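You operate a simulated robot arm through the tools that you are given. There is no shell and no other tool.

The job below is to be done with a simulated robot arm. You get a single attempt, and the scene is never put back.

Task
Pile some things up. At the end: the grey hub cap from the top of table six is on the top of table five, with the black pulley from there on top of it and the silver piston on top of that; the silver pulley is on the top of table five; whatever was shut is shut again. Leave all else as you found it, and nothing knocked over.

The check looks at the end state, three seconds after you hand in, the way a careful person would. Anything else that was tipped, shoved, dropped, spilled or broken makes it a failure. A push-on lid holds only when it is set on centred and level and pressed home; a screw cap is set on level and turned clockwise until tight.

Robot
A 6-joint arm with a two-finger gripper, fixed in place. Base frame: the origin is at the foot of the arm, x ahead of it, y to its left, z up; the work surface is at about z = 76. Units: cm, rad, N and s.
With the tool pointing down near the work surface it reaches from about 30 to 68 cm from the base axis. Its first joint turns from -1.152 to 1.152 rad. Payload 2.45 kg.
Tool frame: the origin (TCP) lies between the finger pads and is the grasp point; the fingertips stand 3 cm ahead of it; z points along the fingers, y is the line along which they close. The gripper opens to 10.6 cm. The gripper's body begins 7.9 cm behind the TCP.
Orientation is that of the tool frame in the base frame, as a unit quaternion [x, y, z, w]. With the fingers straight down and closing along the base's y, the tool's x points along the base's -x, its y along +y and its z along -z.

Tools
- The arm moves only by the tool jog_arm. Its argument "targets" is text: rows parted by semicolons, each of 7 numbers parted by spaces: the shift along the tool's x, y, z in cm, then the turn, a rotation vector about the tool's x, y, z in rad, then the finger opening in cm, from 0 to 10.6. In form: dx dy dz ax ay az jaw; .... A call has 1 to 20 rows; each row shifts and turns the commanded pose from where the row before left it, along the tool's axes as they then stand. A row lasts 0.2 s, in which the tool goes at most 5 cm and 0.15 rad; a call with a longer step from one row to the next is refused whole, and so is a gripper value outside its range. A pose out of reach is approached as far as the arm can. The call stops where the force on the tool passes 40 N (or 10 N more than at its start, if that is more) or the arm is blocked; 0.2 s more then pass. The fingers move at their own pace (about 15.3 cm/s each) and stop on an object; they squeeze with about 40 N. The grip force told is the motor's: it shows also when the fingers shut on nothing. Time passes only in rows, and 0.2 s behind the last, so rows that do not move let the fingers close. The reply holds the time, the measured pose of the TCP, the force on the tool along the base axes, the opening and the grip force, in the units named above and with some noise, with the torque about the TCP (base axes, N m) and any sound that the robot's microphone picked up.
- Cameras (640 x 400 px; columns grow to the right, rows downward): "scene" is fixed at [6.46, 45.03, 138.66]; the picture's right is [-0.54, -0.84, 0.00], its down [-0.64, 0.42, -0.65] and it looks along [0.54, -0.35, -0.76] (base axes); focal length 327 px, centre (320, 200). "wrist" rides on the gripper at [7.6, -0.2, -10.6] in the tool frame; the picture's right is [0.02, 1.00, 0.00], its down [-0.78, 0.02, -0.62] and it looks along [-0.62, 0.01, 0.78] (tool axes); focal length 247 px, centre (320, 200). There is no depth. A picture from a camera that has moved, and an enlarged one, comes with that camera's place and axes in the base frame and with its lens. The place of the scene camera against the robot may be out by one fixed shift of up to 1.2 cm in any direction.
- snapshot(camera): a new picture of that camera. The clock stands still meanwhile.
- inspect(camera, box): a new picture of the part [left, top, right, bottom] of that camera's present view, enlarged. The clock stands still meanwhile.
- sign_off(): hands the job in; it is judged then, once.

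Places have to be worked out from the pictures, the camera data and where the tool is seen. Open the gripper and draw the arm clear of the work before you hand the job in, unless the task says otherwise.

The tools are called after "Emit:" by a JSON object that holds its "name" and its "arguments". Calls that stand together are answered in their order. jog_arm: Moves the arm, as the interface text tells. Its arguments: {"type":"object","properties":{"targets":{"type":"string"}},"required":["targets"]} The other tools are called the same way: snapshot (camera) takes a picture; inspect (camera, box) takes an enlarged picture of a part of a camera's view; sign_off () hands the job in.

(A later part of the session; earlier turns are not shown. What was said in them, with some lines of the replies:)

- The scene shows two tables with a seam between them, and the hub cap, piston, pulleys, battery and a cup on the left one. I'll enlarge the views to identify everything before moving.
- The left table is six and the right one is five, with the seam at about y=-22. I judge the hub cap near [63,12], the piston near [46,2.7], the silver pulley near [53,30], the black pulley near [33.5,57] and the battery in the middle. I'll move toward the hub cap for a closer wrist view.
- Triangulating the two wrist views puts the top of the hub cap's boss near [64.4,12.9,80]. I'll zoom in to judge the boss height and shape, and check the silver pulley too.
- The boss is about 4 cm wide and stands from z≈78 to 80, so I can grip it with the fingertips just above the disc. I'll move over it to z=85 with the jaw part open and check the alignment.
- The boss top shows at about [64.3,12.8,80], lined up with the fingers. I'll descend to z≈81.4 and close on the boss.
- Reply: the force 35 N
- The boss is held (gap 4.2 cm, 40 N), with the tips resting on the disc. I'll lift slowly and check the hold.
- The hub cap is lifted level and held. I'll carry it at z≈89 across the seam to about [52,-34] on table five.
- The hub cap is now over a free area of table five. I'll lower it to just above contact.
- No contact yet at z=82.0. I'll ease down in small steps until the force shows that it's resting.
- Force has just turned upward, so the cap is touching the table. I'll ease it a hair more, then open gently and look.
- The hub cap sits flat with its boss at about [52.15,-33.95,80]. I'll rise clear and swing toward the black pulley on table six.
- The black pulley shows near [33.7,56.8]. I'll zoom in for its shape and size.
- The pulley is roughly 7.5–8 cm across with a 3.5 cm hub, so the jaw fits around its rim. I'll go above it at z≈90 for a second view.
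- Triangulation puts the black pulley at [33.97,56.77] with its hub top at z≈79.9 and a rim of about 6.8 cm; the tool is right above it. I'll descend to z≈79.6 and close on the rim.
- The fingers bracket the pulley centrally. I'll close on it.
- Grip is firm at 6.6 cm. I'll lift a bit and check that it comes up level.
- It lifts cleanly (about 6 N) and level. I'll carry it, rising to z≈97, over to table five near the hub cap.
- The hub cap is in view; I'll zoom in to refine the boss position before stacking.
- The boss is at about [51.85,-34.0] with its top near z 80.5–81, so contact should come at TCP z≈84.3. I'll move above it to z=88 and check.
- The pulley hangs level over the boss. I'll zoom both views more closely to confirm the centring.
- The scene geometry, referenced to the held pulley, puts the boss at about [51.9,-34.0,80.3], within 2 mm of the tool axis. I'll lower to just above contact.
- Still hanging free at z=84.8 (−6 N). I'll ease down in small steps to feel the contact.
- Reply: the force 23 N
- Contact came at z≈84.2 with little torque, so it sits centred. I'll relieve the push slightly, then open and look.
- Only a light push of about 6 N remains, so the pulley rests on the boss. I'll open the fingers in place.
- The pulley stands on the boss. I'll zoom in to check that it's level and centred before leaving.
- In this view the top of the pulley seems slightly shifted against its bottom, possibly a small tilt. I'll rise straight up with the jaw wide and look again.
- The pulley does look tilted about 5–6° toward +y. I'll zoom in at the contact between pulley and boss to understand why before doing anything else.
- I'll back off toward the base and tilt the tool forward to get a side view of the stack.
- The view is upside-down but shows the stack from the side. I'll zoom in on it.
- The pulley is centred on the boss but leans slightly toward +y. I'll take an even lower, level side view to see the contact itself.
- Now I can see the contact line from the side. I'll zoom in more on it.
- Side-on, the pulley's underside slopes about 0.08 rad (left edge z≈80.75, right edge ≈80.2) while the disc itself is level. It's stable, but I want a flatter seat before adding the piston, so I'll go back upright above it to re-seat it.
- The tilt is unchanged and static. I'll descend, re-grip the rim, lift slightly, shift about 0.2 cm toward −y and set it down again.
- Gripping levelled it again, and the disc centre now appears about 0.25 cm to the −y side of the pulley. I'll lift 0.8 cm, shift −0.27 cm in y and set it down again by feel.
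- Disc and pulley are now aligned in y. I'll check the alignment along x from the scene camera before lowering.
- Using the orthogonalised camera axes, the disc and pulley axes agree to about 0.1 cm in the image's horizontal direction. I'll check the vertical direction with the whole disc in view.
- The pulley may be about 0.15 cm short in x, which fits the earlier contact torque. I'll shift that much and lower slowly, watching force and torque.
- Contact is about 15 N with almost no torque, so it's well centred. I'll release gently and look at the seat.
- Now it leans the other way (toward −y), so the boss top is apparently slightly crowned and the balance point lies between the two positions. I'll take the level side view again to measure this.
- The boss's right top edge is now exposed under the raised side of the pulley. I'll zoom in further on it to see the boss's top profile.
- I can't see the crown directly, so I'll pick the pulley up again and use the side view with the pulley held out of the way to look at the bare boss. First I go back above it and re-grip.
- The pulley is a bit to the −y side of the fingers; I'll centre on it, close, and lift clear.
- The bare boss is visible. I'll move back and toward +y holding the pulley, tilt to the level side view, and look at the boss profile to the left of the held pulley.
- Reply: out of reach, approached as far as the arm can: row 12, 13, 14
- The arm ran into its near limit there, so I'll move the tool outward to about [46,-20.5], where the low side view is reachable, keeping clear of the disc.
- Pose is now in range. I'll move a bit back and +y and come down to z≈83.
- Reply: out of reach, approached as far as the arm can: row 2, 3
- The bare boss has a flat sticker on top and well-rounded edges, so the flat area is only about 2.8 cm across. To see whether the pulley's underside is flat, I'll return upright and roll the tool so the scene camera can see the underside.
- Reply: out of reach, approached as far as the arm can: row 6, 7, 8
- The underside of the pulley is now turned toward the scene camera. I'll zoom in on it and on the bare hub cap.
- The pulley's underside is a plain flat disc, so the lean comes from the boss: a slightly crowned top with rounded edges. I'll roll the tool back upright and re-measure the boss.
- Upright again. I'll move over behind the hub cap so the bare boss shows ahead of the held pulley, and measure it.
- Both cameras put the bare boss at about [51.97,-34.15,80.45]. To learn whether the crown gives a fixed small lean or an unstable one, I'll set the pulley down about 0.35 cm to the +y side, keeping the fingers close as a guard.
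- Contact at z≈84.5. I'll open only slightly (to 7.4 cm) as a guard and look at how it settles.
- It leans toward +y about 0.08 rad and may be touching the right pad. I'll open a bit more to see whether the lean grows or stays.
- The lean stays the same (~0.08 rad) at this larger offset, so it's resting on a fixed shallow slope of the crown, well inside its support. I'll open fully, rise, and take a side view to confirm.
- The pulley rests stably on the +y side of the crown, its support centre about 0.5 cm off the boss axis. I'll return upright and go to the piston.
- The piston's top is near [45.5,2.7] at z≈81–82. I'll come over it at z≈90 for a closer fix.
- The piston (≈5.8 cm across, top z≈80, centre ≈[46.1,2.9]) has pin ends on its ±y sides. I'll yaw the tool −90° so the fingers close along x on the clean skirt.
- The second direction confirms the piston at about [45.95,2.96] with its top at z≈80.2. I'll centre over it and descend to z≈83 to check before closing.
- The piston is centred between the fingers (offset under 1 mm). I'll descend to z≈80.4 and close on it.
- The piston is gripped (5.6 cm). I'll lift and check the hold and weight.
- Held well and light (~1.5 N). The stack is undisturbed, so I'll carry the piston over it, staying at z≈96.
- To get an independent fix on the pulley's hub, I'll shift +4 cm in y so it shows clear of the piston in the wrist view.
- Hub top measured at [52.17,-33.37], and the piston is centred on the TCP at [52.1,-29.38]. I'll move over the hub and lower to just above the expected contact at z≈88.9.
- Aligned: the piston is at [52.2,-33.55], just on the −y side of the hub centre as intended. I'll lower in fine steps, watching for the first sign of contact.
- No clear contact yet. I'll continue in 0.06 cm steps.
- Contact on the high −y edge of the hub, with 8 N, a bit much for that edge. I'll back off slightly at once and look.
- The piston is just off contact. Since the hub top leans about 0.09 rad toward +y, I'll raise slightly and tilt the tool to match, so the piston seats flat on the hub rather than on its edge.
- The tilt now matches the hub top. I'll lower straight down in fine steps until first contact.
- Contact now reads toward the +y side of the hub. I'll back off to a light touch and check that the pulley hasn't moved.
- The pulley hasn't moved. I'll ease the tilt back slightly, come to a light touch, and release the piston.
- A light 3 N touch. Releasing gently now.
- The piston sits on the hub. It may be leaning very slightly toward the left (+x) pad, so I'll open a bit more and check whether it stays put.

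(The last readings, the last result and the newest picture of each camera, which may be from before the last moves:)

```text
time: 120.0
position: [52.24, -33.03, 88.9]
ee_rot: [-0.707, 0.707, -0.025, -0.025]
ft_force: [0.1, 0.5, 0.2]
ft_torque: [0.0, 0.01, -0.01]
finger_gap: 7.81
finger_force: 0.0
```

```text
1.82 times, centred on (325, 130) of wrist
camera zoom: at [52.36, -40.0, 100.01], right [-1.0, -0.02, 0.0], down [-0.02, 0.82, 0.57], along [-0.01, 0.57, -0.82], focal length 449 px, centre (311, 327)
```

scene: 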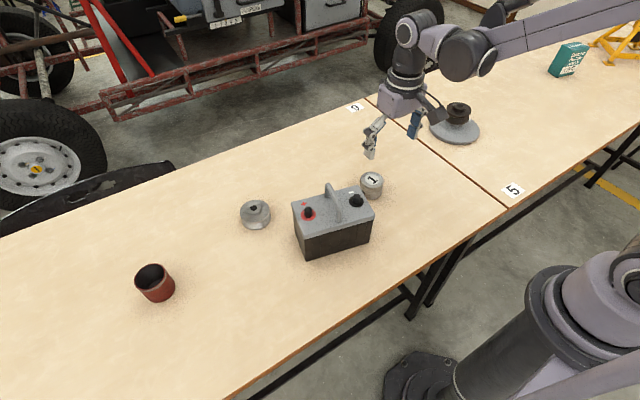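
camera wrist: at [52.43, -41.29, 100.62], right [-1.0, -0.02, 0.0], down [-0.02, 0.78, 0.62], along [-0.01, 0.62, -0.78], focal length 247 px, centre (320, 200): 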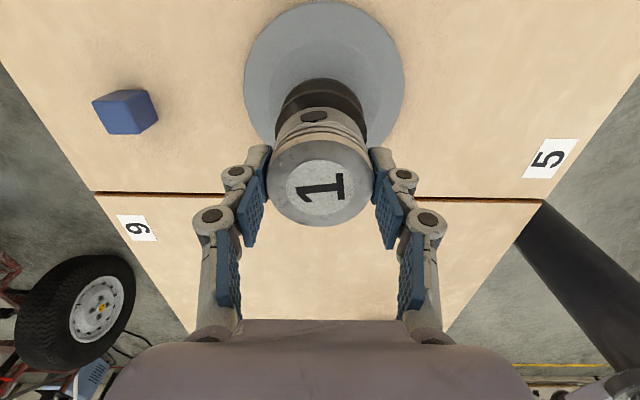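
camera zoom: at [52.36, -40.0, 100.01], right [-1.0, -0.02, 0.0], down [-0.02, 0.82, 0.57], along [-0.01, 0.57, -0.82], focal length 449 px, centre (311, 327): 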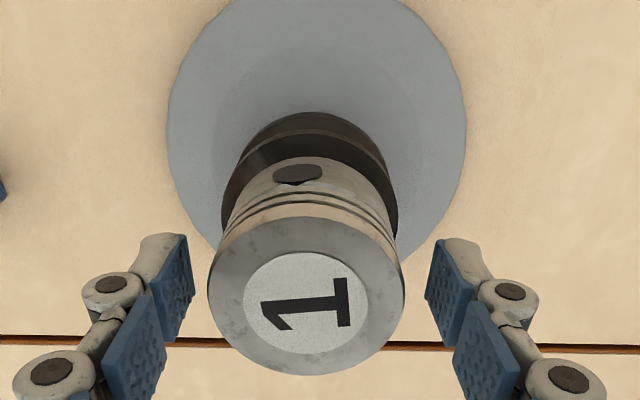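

The piston stays put with the fingers clear: the pile is standing on its own. I'll open fully and withdraw straight up.

Emit:
{"name": "jog_arm", "arguments": {"targets": "0 0 0 0 0 0 9; 0 0 0 0 0 0 10.6; 0 0 0 0 0 0 10.6; 0 0 -1.5 0 0 0 10.6; 0 0 -2.5 0 0 0 10.6; 0 0 -3 0 0 0 10.6; 0 0 -3 0 -0.07 0 10.6; 0 0 0 0 0 0 10.6"}}

Emit:
{"name": "snapshot", "arguments": {"camera": "wrist"}}

Emit:
{"name": "inspect", "arguments": {"camera": "scene", "box": [430, 70, 510, 140]}}

```text
time: 121.8
position: [52.26, -32.18, 98.91]
ee_rot: [-0.707, 0.708, 0.0, 0.0]
ft_force: [-0.5, -0.7, -0.1]
ft_torque: [-0.01, 0.04, -0.01]
finger_gap: 10.58
finger_force: 0.0
```

```text
taken
camera wrist: at [52.32, -40.08, 109.53], right [-1.0, -0.02, 0.0], down [-0.02, 0.78, 0.62], along [-0.01, 0.62, -0.78], focal length 247 px, centre (320, 200)
```

wrist: 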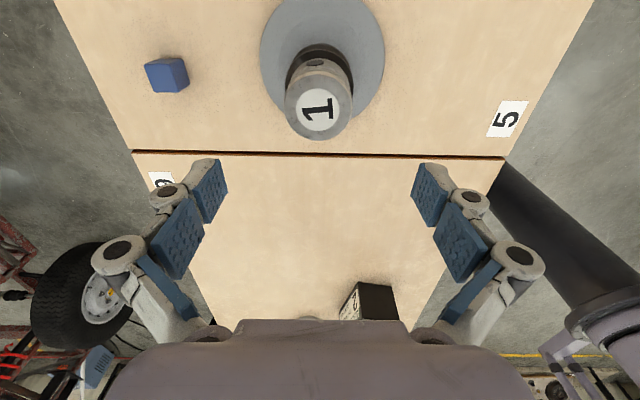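

```text
5.71 times, centred on (470, 105) of scene
camera zoom: at [6.46, 45.03, 138.66], right [-0.54, -0.84, 0.0], down [-0.64, 0.42, -0.65], along [0.54, -0.35, -0.76], focal length 1870 px, centre (-537, 743)
```

zoom: 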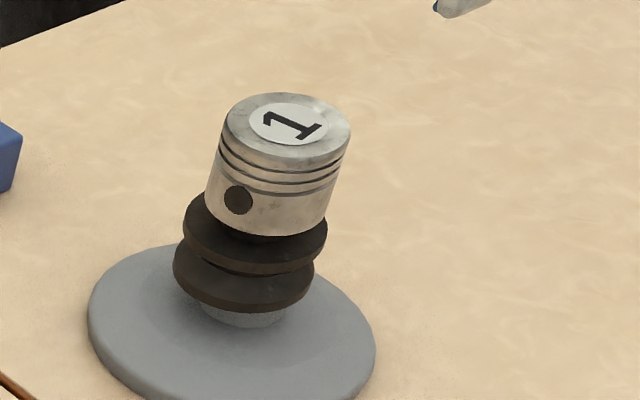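

The pile stands. Next is the silver pulley: I'll yaw the tool back to normal here, well above the pile, then travel to it on table six.

Emit:
{"name": "jog_arm", "arguments": {"targets": "0 0 0 0 0 0.15 10.6; 0 0 0 0 0 0.15 10.6; 0 0 0 0 0 0.15 10.6; 0 0 0 0 0 0.15 10.6; 0 0 0 0 0 0.15 10.6; 0 0 0 0 0 0.15 10.6; 0 0 0 0 0 0.15 10.6; 0 0 0 0 0 0.15 10.6; 0 0 0 0 0 0.15 10.6; 0 0 0 0 0 0.15 10.6; 0 0 0 0 0 0.0708 10.6; 0 0 0 0 0 0 10.6"}}

Emit:
{"name": "jog_arm", "arguments": {"targets": "0 4.4 0 0 0 0 10.6; 0 4.4 0 0 0 0 10.6; 0 4.4 0 0 0 0 10.6; 0 4.4 0 0 0 0 10.6; 0 4.4 0 0 0 0 10.6; 0 4.4 0 0 0 0 10.6; 0 4.4 0 0 0 0 10.6; 0 4.4 0 0 0 0 10.6; 0 4.4 0 0 0 0 10.6; 0 4.4 0 0 0 0 10.6; 0 4.4 0 0 0 0 10.6; 0 4.4 0 0 0 0 10.6; 0 4.4 0 0 0 0 10.6; -0.4 4.4 1.5 0 0 0 10.6; -0.4 0.3 2 0 0 0 10.6; 0 0 0 0 0 0 10.6; 0 0 0 0 0 0 10.6"}}

Emit:
{"name": "snapshot", "arguments": {"camera": "wrist"}}

Emit:
{"name": "snapshot", "arguments": {"camera": "scene"}}

```text
time: 124.4
position: [52.21, -32.3, 98.8]
ee_rot: [0.001, 1.0, 0.0, 0.0]
ft_force: [-0.4, 0.1, 0.2]
ft_torque: [0.0, 0.0, -0.03]
finger_gap: 10.61
finger_force: 0.0
```

```text
time: 128.0
position: [53.02, 29.54, 95.38]
ee_rot: [-0.001, 1.0, 0.0, 0.0]
ft_force: [0.2, 0.0, -0.5]
ft_torque: [0.0, 0.02, 0.0]
finger_gap: 10.6
finger_force: 0.1
```

```text
taken
camera wrist: at [45.27, 29.24, 105.99], right [-0.02, 1.0, 0.0], down [0.78, 0.02, 0.62], along [0.62, 0.01, -0.78], focal length 247 px, centre (320, 200)
```

wrist: 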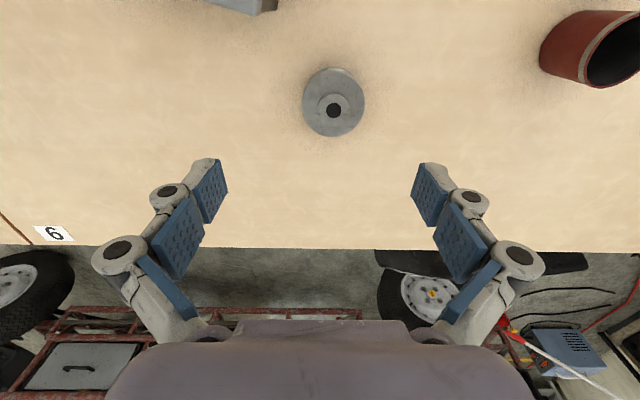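

```text
taken
```

scene: 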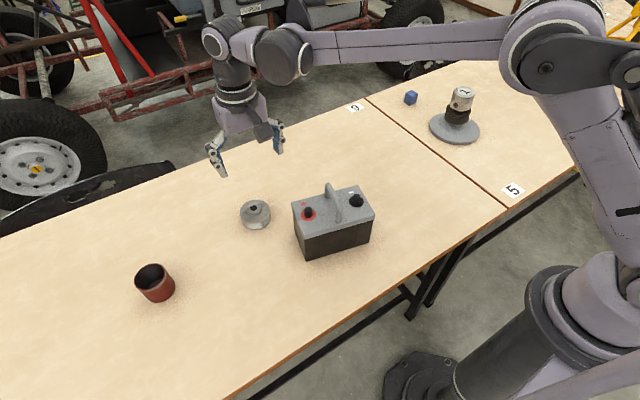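

The silver pulley's hub measures at about [53.9,30.95]. I'll centre over it and come down to z≈86 for a check.

Emit:
{"name": "jog_arm", "arguments": {"targets": "-0.93 1.49 0 0 0 0 10.6; 0 0 3 0 0 0 10.6; 0 0 3 0 0 0 10.6; 0 0 3 0 0 0 10.6; 0 0 0 0 0 0 10.6; 0 0 0 0 0 0 10.6"}}

Emit:
{"name": "snapshot", "arguments": {"camera": "wrist"}}

Emit:
{"name": "inspect", "arguments": {"camera": "wrist", "box": [230, 60, 410, 200]}}

Emit:
{"name": "inspect", "arguments": {"camera": "scene", "box": [200, 130, 340, 250]}}

```text
time: 129.4
position: [53.98, 31.15, 86.26]
ee_rot: [0.0, 1.0, 0.0, 0.0]
ft_force: [-0.6, -0.9, -0.4]
ft_torque: [0.02, 0.01, -0.02]
finger_gap: 10.64
finger_force: 0.0
```

```text
taken
camera wrist: at [46.21, 30.84, 96.9], right [-0.02, 1.0, 0.0], down [0.78, 0.02, 0.62], along [0.62, 0.01, -0.78], focal length 247 px, centre (320, 200)
```

wrist: 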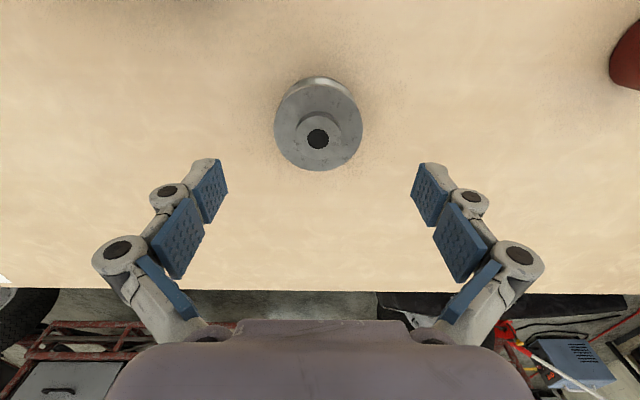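

```text
2.86 times, centred on (320, 130) of wrist
camera zoom: at [46.21, 30.84, 96.9], right [-0.02, 1.0, 0.0], down [0.78, 0.02, 0.62], along [0.62, 0.01, -0.78], focal length 706 px, centre (320, 400)
```

zoom: 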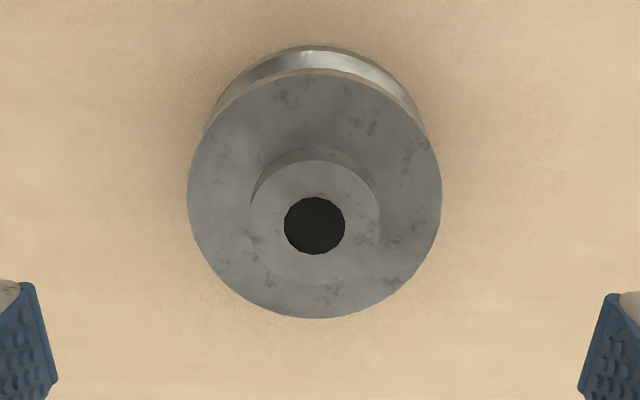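

```text
3.33 times, centred on (270, 190) of scene
camera zoom: at [6.46, 45.03, 138.66], right [-0.54, -0.84, 0.0], down [-0.64, 0.42, -0.65], along [0.54, -0.35, -0.76], focal length 1091 px, centre (487, 233)
```

zoom: 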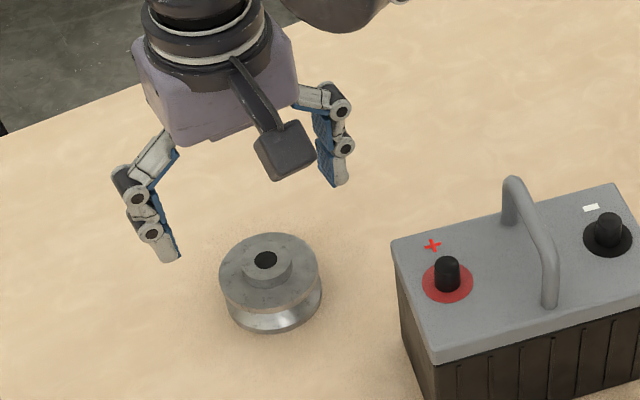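

Well centred (y off by about 0.1 cm). I'll correct that, descend to z≈79.6 and close on the rim.

Emit:
{"name": "jog_arm", "arguments": {"targets": "0 -0.1 2.5 0 0 0 10.6; 0 0 2.5 0 0 0 10.6; 0 0 1.65 0 0 0 10.6; 0 0 0 0 0 0 10.6; 0 0 0 0 0 0 8; 0 0 0 0 0 0 5; 0 0 0 0 0 0 5; 0 0 0 0 0 0 5"}}

Emit:
{"name": "snapshot", "arguments": {"camera": "wrist"}}

```text
time: 131.2
position: [53.97, 30.98, 79.68]
ee_rot: [0.0, 1.0, -0.001, 0.0]
ft_force: [0.4, 0.2, 3.8]
ft_torque: [-0.03, 0.03, 0.02]
finger_gap: 6.62
finger_force: 40.2
```

```text
taken
camera wrist: at [46.3, 30.67, 90.4], right [-0.02, 1.0, 0.0], down [0.78, 0.02, 0.62], along [0.62, 0.01, -0.78], focal length 247 px, centre (320, 200)
```

wrist: 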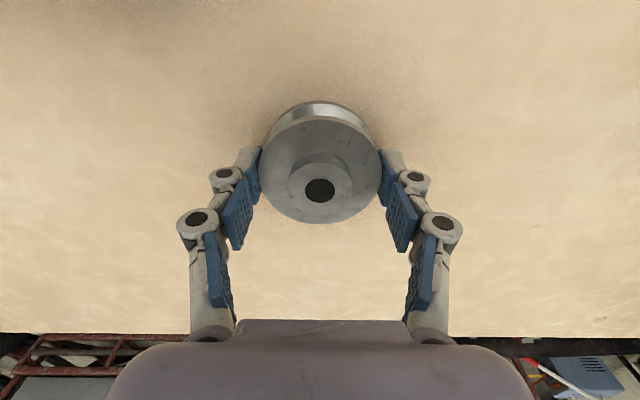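

The silver pulley is gripped. I'll lift it well clear and check.

Emit:
{"name": "jog_arm", "arguments": {"targets": "0 0 -0.5 0 0 0 5; 0 0 -2 0 0 0 5; 0 0 -3.5 0 0 0 5; 0 0 -4 0 0 0 5; 0 0 -4 0 0 0 5; 0 0 -4.5 0 0 0 5; 0 0 0 0 0 0 5; 0 0 0 0 0 0 5"}}

Emit:
{"name": "snapshot", "arguments": {"camera": "wrist"}}

```text
time: 133.0
position: [54.07, 30.92, 98.15]
ee_rot: [0.0, 1.0, 0.0, 0.0]
ft_force: [0.2, 0.1, -2.2]
ft_torque: [0.02, -0.02, 0.01]
finger_gap: 6.65
finger_force: 39.3
```

```text
taken
camera wrist: at [46.37, 30.66, 108.81], right [-0.02, 1.0, 0.0], down [0.78, 0.02, 0.62], along [0.62, 0.01, -0.78], focal length 247 px, centre (320, 200)
```

wrist: 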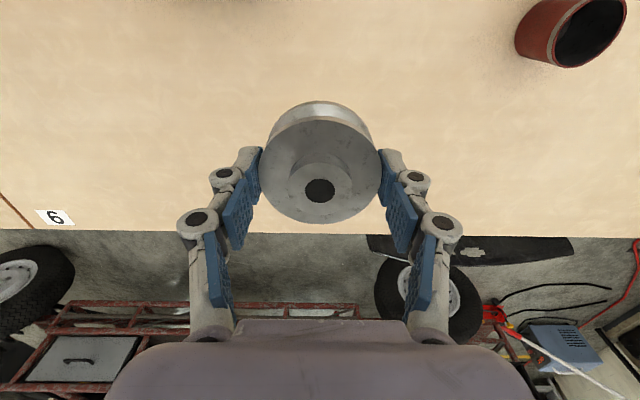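

Held securely. I'll carry it at z≈98 along a line that passes well inside of the pile, to about [37,-48] on table five.

Emit:
{"name": "jog_arm", "arguments": {"targets": "0.7 -4.1 0 0 0 0 5; 0.7 -4.1 0 0 0 0 5; 0.9 -4.1 0 0 0 0 5; 0.9 -4.1 0 0 0 0 5; 0.9 -4.1 0 0 0 0 5; 1 -4.1 0 0 0 0 5; 1 -4.1 0 0 0 0 5; 1 -4.1 0 0 0 0 5; 1.2 -4.1 0 0 0 0 5; 1.2 -4.1 0 0 0 0 5; 1.2 -4.1 0 0 0 0 5; 1.2 -4.1 0 0 0 0 5; 1 -4.1 0 0 0 0 5; 1 -4.1 0 0 0 0 5; 0.9 -4.1 0 0 0 0 5; 0.8 -4.1 0 0 0 0 5; 0.7 -4.1 0 0 0 0 5; 0.7 -4.1 0 0 0 0 5; 0 -4.1 0 0 0 0 5; 0 0 0 0 0 0 5"}}

Emit:
{"name": "snapshot", "arguments": {"camera": "wrist"}}

Emit:
{"name": "snapshot", "arguments": {"camera": "scene"}}

```text
time: 137.2
position: [36.99, -47.11, 98.2]
ee_rot: [0.0, 1.0, 0.0, -0.001]
ft_force: [0.2, -0.7, -1.7]
ft_torque: [0.01, -0.01, 0.01]
finger_gap: 6.65
finger_force: 40.4
```

```text
taken
camera wrist: at [29.26, -47.35, 108.8], right [-0.02, 1.0, 0.0], down [0.78, 0.02, 0.62], along [0.62, 0.01, -0.78], focal length 247 px, centre (320, 200)
```

wrist: 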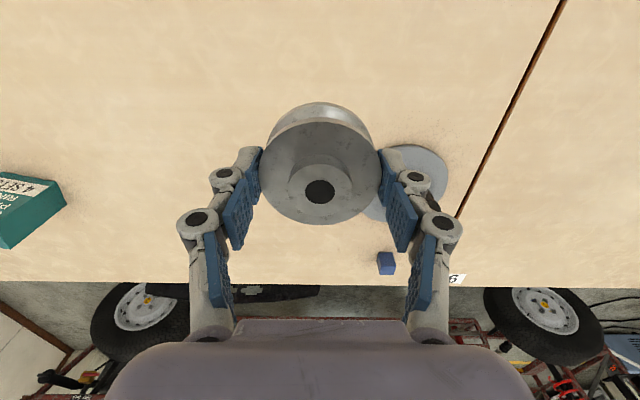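

```text
taken
```

scene: 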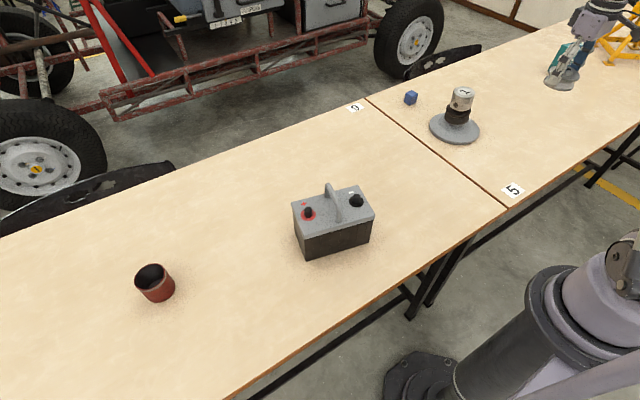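

The pile is standing and the spot below is free. I'll lower the silver pulley to just above the table.

Emit:
{"name": "jog_arm", "arguments": {"targets": "0 0 3.6 0 0 0 5; 0 0 3.6 0 0 0 5; 0 0 3.6 0 0 0 5; 0 0 3.6 0 0 0 5; 0 0 2.6 0 0 0 5; 0 0 0.8 0 0 0 5; 0 0 0 0 0 0 5; 0 0 0 0 0 0 5"}}

Emit:
{"name": "jog_arm", "arguments": {"targets": "0 0 0.2 0 0 0 5; 0 0 0.15 0 0 0 5; 0 0 0 0 0 0 5; 0 0 0 0 0 0 5"}}

```text
time: 139.0
position: [37.03, -46.89, 80.34]
ee_rot: [0.0, 1.0, 0.0, -0.001]
ft_force: [-0.4, -0.4, -1.2]
ft_torque: [0.03, 0.01, 0.02]
finger_gap: 6.66
finger_force: 40.3
```

```text
time: 140.0
position: [36.96, -46.78, 79.9]
ee_rot: [0.0, 1.0, 0.0, 0.0]
ft_force: [-0.3, -0.7, -2.4]
ft_torque: [-0.01, 0.01, 0.0]
finger_gap: 6.65
finger_force: 40.3
```

Emit:
{"name": "jog_arm", "arguments": {"targets": "0 0 0.1 0 0 0 5; 0 0 0.1 0 0 0 5; 0 0 0 0 0 0 5; 0 0 0 0 0 0 5"}}

```text
time: 141.0
position: [37.02, -46.92, 79.76]
ee_rot: [-0.001, 1.0, 0.0, 0.0]
ft_force: [-0.2, -0.4, -3.0]
ft_torque: [-0.02, -0.02, -0.02]
finger_gap: 6.64
finger_force: 39.9
```

Emit:
{"name": "jog_arm", "arguments": {"targets": "0 0 0.08 0 0 0 5; 0 0 0 0 0 0 5; 0 0 0 0 0 0 5"}}

Emit:
{"name": "jog_arm", "arguments": {"targets": "0 0 0.06 0 0 0 5; 0 0 0 0 0 0 5; 0 0 0 0 0 0 5"}}

```text
time: 141.8
position: [36.9, -46.92, 79.86]
ee_rot: [0.0, 1.0, 0.0, 0.0]
ft_force: [0.7, -0.4, -2.0]
ft_torque: [-0.02, 0.02, -0.03]
finger_gap: 6.61
finger_force: 40.0
```

```text
time: 142.6
position: [36.96, -46.94, 79.8]
ee_rot: [0.0, 1.0, 0.001, -0.001]
ft_force: [1.6, -0.1, 4.1]
ft_torque: [-0.04, -0.09, -0.05]
finger_gap: 6.62
finger_force: 40.1
```

The pulley has touched the table (force turned to +4 N). I'll release it and look.

Emit:
{"name": "jog_arm", "arguments": {"targets": "0 0 0 0 0 0 7; 0 0 0 0 0 0 8; 0 0 0 0 0 0 10.6; 0 0 0 0 0 0 10.6; 0 0 -2 0 0 0 10.6; 0 0 -3.5 0 0 0 10.6; 0 0 -4 0 0 0 10.6; 0 0 0 0 0 0 10.6"}}

Emit:
{"name": "snapshot", "arguments": {"camera": "wrist"}}

Emit:
{"name": "inspect", "arguments": {"camera": "scene", "box": [420, 50, 620, 170]}}

```text
time: 144.4
position: [36.95, -46.87, 89.29]
ee_rot: [0.0, 1.0, 0.001, 0.0]
ft_force: [0.2, 0.0, 0.1]
ft_torque: [0.01, 0.0, -0.02]
finger_gap: 10.6
finger_force: 0.1
```

```text
taken
camera wrist: at [29.33, -47.14, 99.94], right [-0.02, 1.0, 0.0], down [0.78, 0.02, 0.62], along [0.62, 0.01, -0.78], focal length 247 px, centre (320, 200)
```

wrist: 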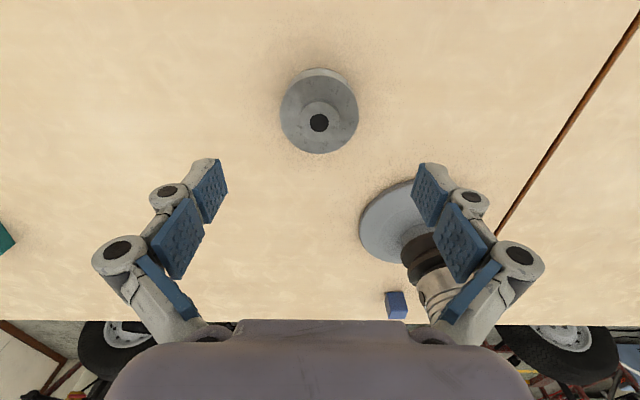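

```text
3.20 times, centred on (520, 110) of scene
camera zoom: at [6.46, 45.03, 138.66], right [-0.54, -0.84, 0.0], down [-0.64, 0.42, -0.65], along [0.54, -0.35, -0.76], focal length 1047 px, centre (-320, 488)
```

zoom: 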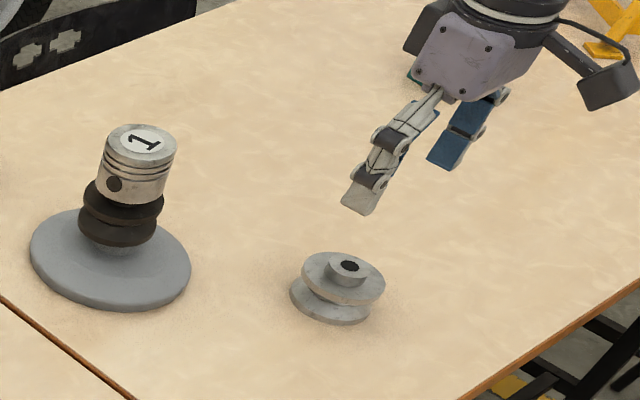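

The silver pulley lies flat on table five and the pile is standing. I'll draw the arm up and clear back toward the starting place, then re-check everything.

Emit:
{"name": "jog_arm", "arguments": {"targets": "0 0 -4 0 0 0 10.6; 0 0 -4 0 0 0 10.6; 0 0 -4 0 0 0 10.6; 0 3 0 0 0 0 10.6; 0 4 0 0 0 0 10.6; 0 4 0 0 0 0 10.6; 0 4 0 0 0 0 10.6; 0 4 0 0 0 0 10.6; 0 4 0 0 0 0 10.6; 0 4 0 0 0 0 10.6; 0 4 0 0 0 0 10.6; 0 4 0 0 0 0 10.6; 0 4 0 0 0 0 10.6; 0 4 0 0 0 0 10.6; 0 4 0 0 0 0 10.6; 0 0 0 0 0 0 10.6"}}

Emit:
{"name": "snapshot", "arguments": {"camera": "scene"}}

Emit:
{"name": "inspect", "arguments": {"camera": "scene", "box": [430, 70, 510, 140]}}

Emit:
{"name": "snapshot", "arguments": {"camera": "wrist"}}

```text
time: 147.8
position: [37.13, 0.11, 101.34]
ee_rot: [0.0, 1.0, 0.0, 0.0]
ft_force: [-1.3, -0.4, -0.1]
ft_torque: [0.02, 0.01, 0.01]
finger_gap: 10.6
finger_force: 0.1
```

```text
taken
```

scene: 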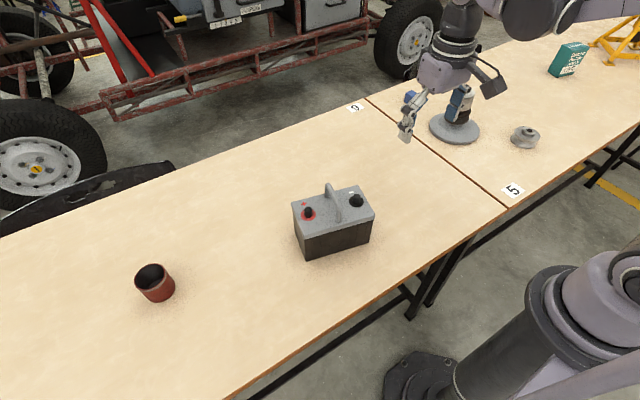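

```text
5.71 times, centred on (470, 105) of scene
camera zoom: at [6.45, 45.03, 138.66], right [-0.54, -0.84, 0.0], down [-0.64, 0.42, -0.65], along [0.54, -0.35, -0.76], focal length 1870 px, centre (-537, 743)
```

zoom: 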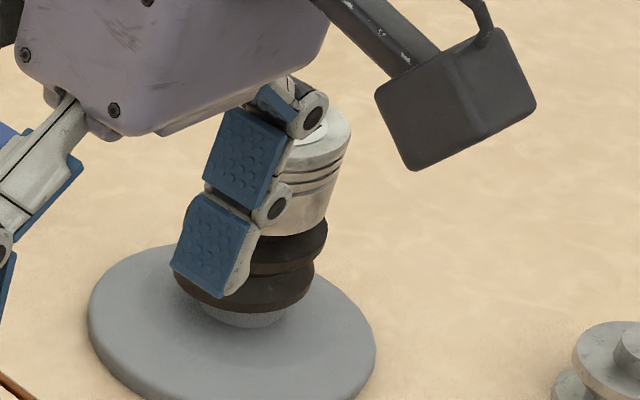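

```text
taken
camera wrist: at [29.35, -0.17, 111.92], right [-0.02, 1.0, 0.0], down [0.78, 0.02, 0.62], along [0.62, 0.01, -0.78], focal length 247 px, centre (320, 200)
```

wrist: 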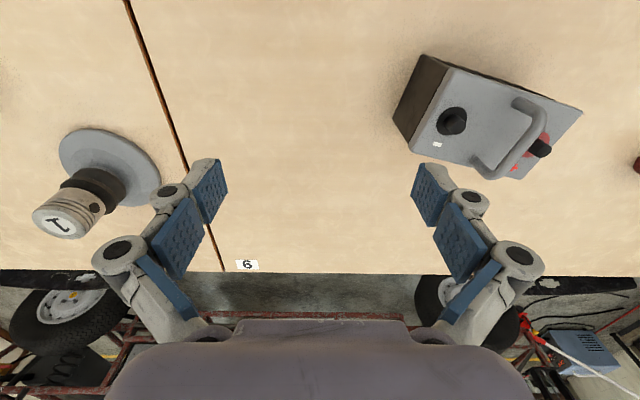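

Everything looks in place; the arm only blocks the scene camera's line to the pile. I'll rise a bit more and shift aside to view the pile cleanly.

Emit:
{"name": "jog_arm", "arguments": {"targets": "0 3 -3 0 0 0 10.6; 0 3 -3 0 0 0 10.6; 0 3 -2 0 0 0 10.6; 0 0 0 0 0 0 10.6; 0 0 0 0 0 0 10.6; 0 0 0 0 0 0 10.6"}}

Emit:
{"name": "inspect", "arguments": {"camera": "scene", "box": [430, 70, 510, 140]}}

Emit:
{"name": "inspect", "arguments": {"camera": "scene", "box": [340, 60, 640, 240]}}

```text
time: 149.2
position: [37.12, 9.08, 109.22]
ee_rot: [-0.001, 1.0, 0.001, 0.0]
ft_force: [0.5, 0.0, -0.1]
ft_torque: [-0.03, 0.01, 0.0]
finger_gap: 10.62
finger_force: 0.0
```

```text
5.71 times, centred on (470, 105) of scene
camera zoom: at [6.46, 45.03, 138.66], right [-0.54, -0.84, 0.0], down [-0.64, 0.42, -0.65], along [0.54, -0.35, -0.76], focal length 1870 px, centre (-537, 743)
```

zoom: 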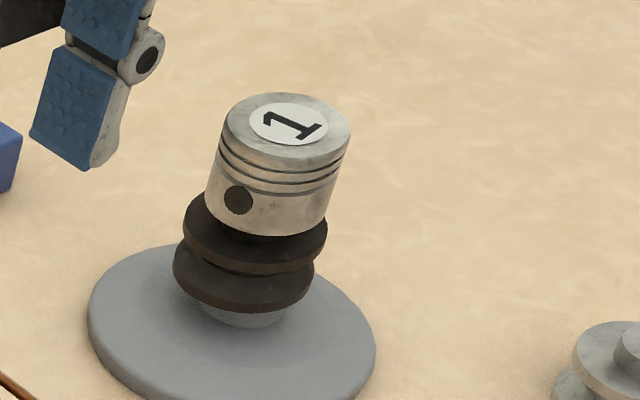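

```text
2.13 times, centred on (490, 150) of scene
camera zoom: at [6.46, 45.03, 138.66], right [-0.54, -0.84, 0.0], down [-0.64, 0.42, -0.65], along [0.54, -0.35, -0.76], focal length 698 px, centre (-43, 307)
```

zoom: 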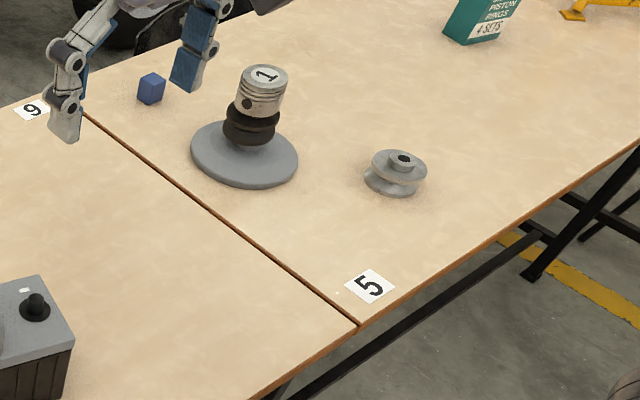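

The pile is exactly where it was 27 s ago: hub cap, then black pulley, then piston. The silver pulley is flat on table five, the battery, cup and blue block are untouched, nothing was opened, and the arm is clear with the gripper open. I'm handing in.

Emit:
{"name": "sign_off", "arguments": {}}

```text
The job is handed in.
```

The job is handed in. The pile stands on table five: grey hub cap at the bottom, black pulley on it, silver piston on top. The silver pulley lies flat on table five, about 20 cm from the pile.

- **Lean:** The black pulley leans about 5° because the hub cap's boss isn't quite flat on top. It leaned the same amount each of the three times I set it down, so I left it resting on the side facing table six. The piston leans with it. The pile did not move in the last 27 seconds I watched it.
- **Everything else:** In the final pictures the battery, cup and blue block look unmoved. I opened nothing, so there was nothing to shut. The gripper is open and the arm is clear of the pile and the pulleys.
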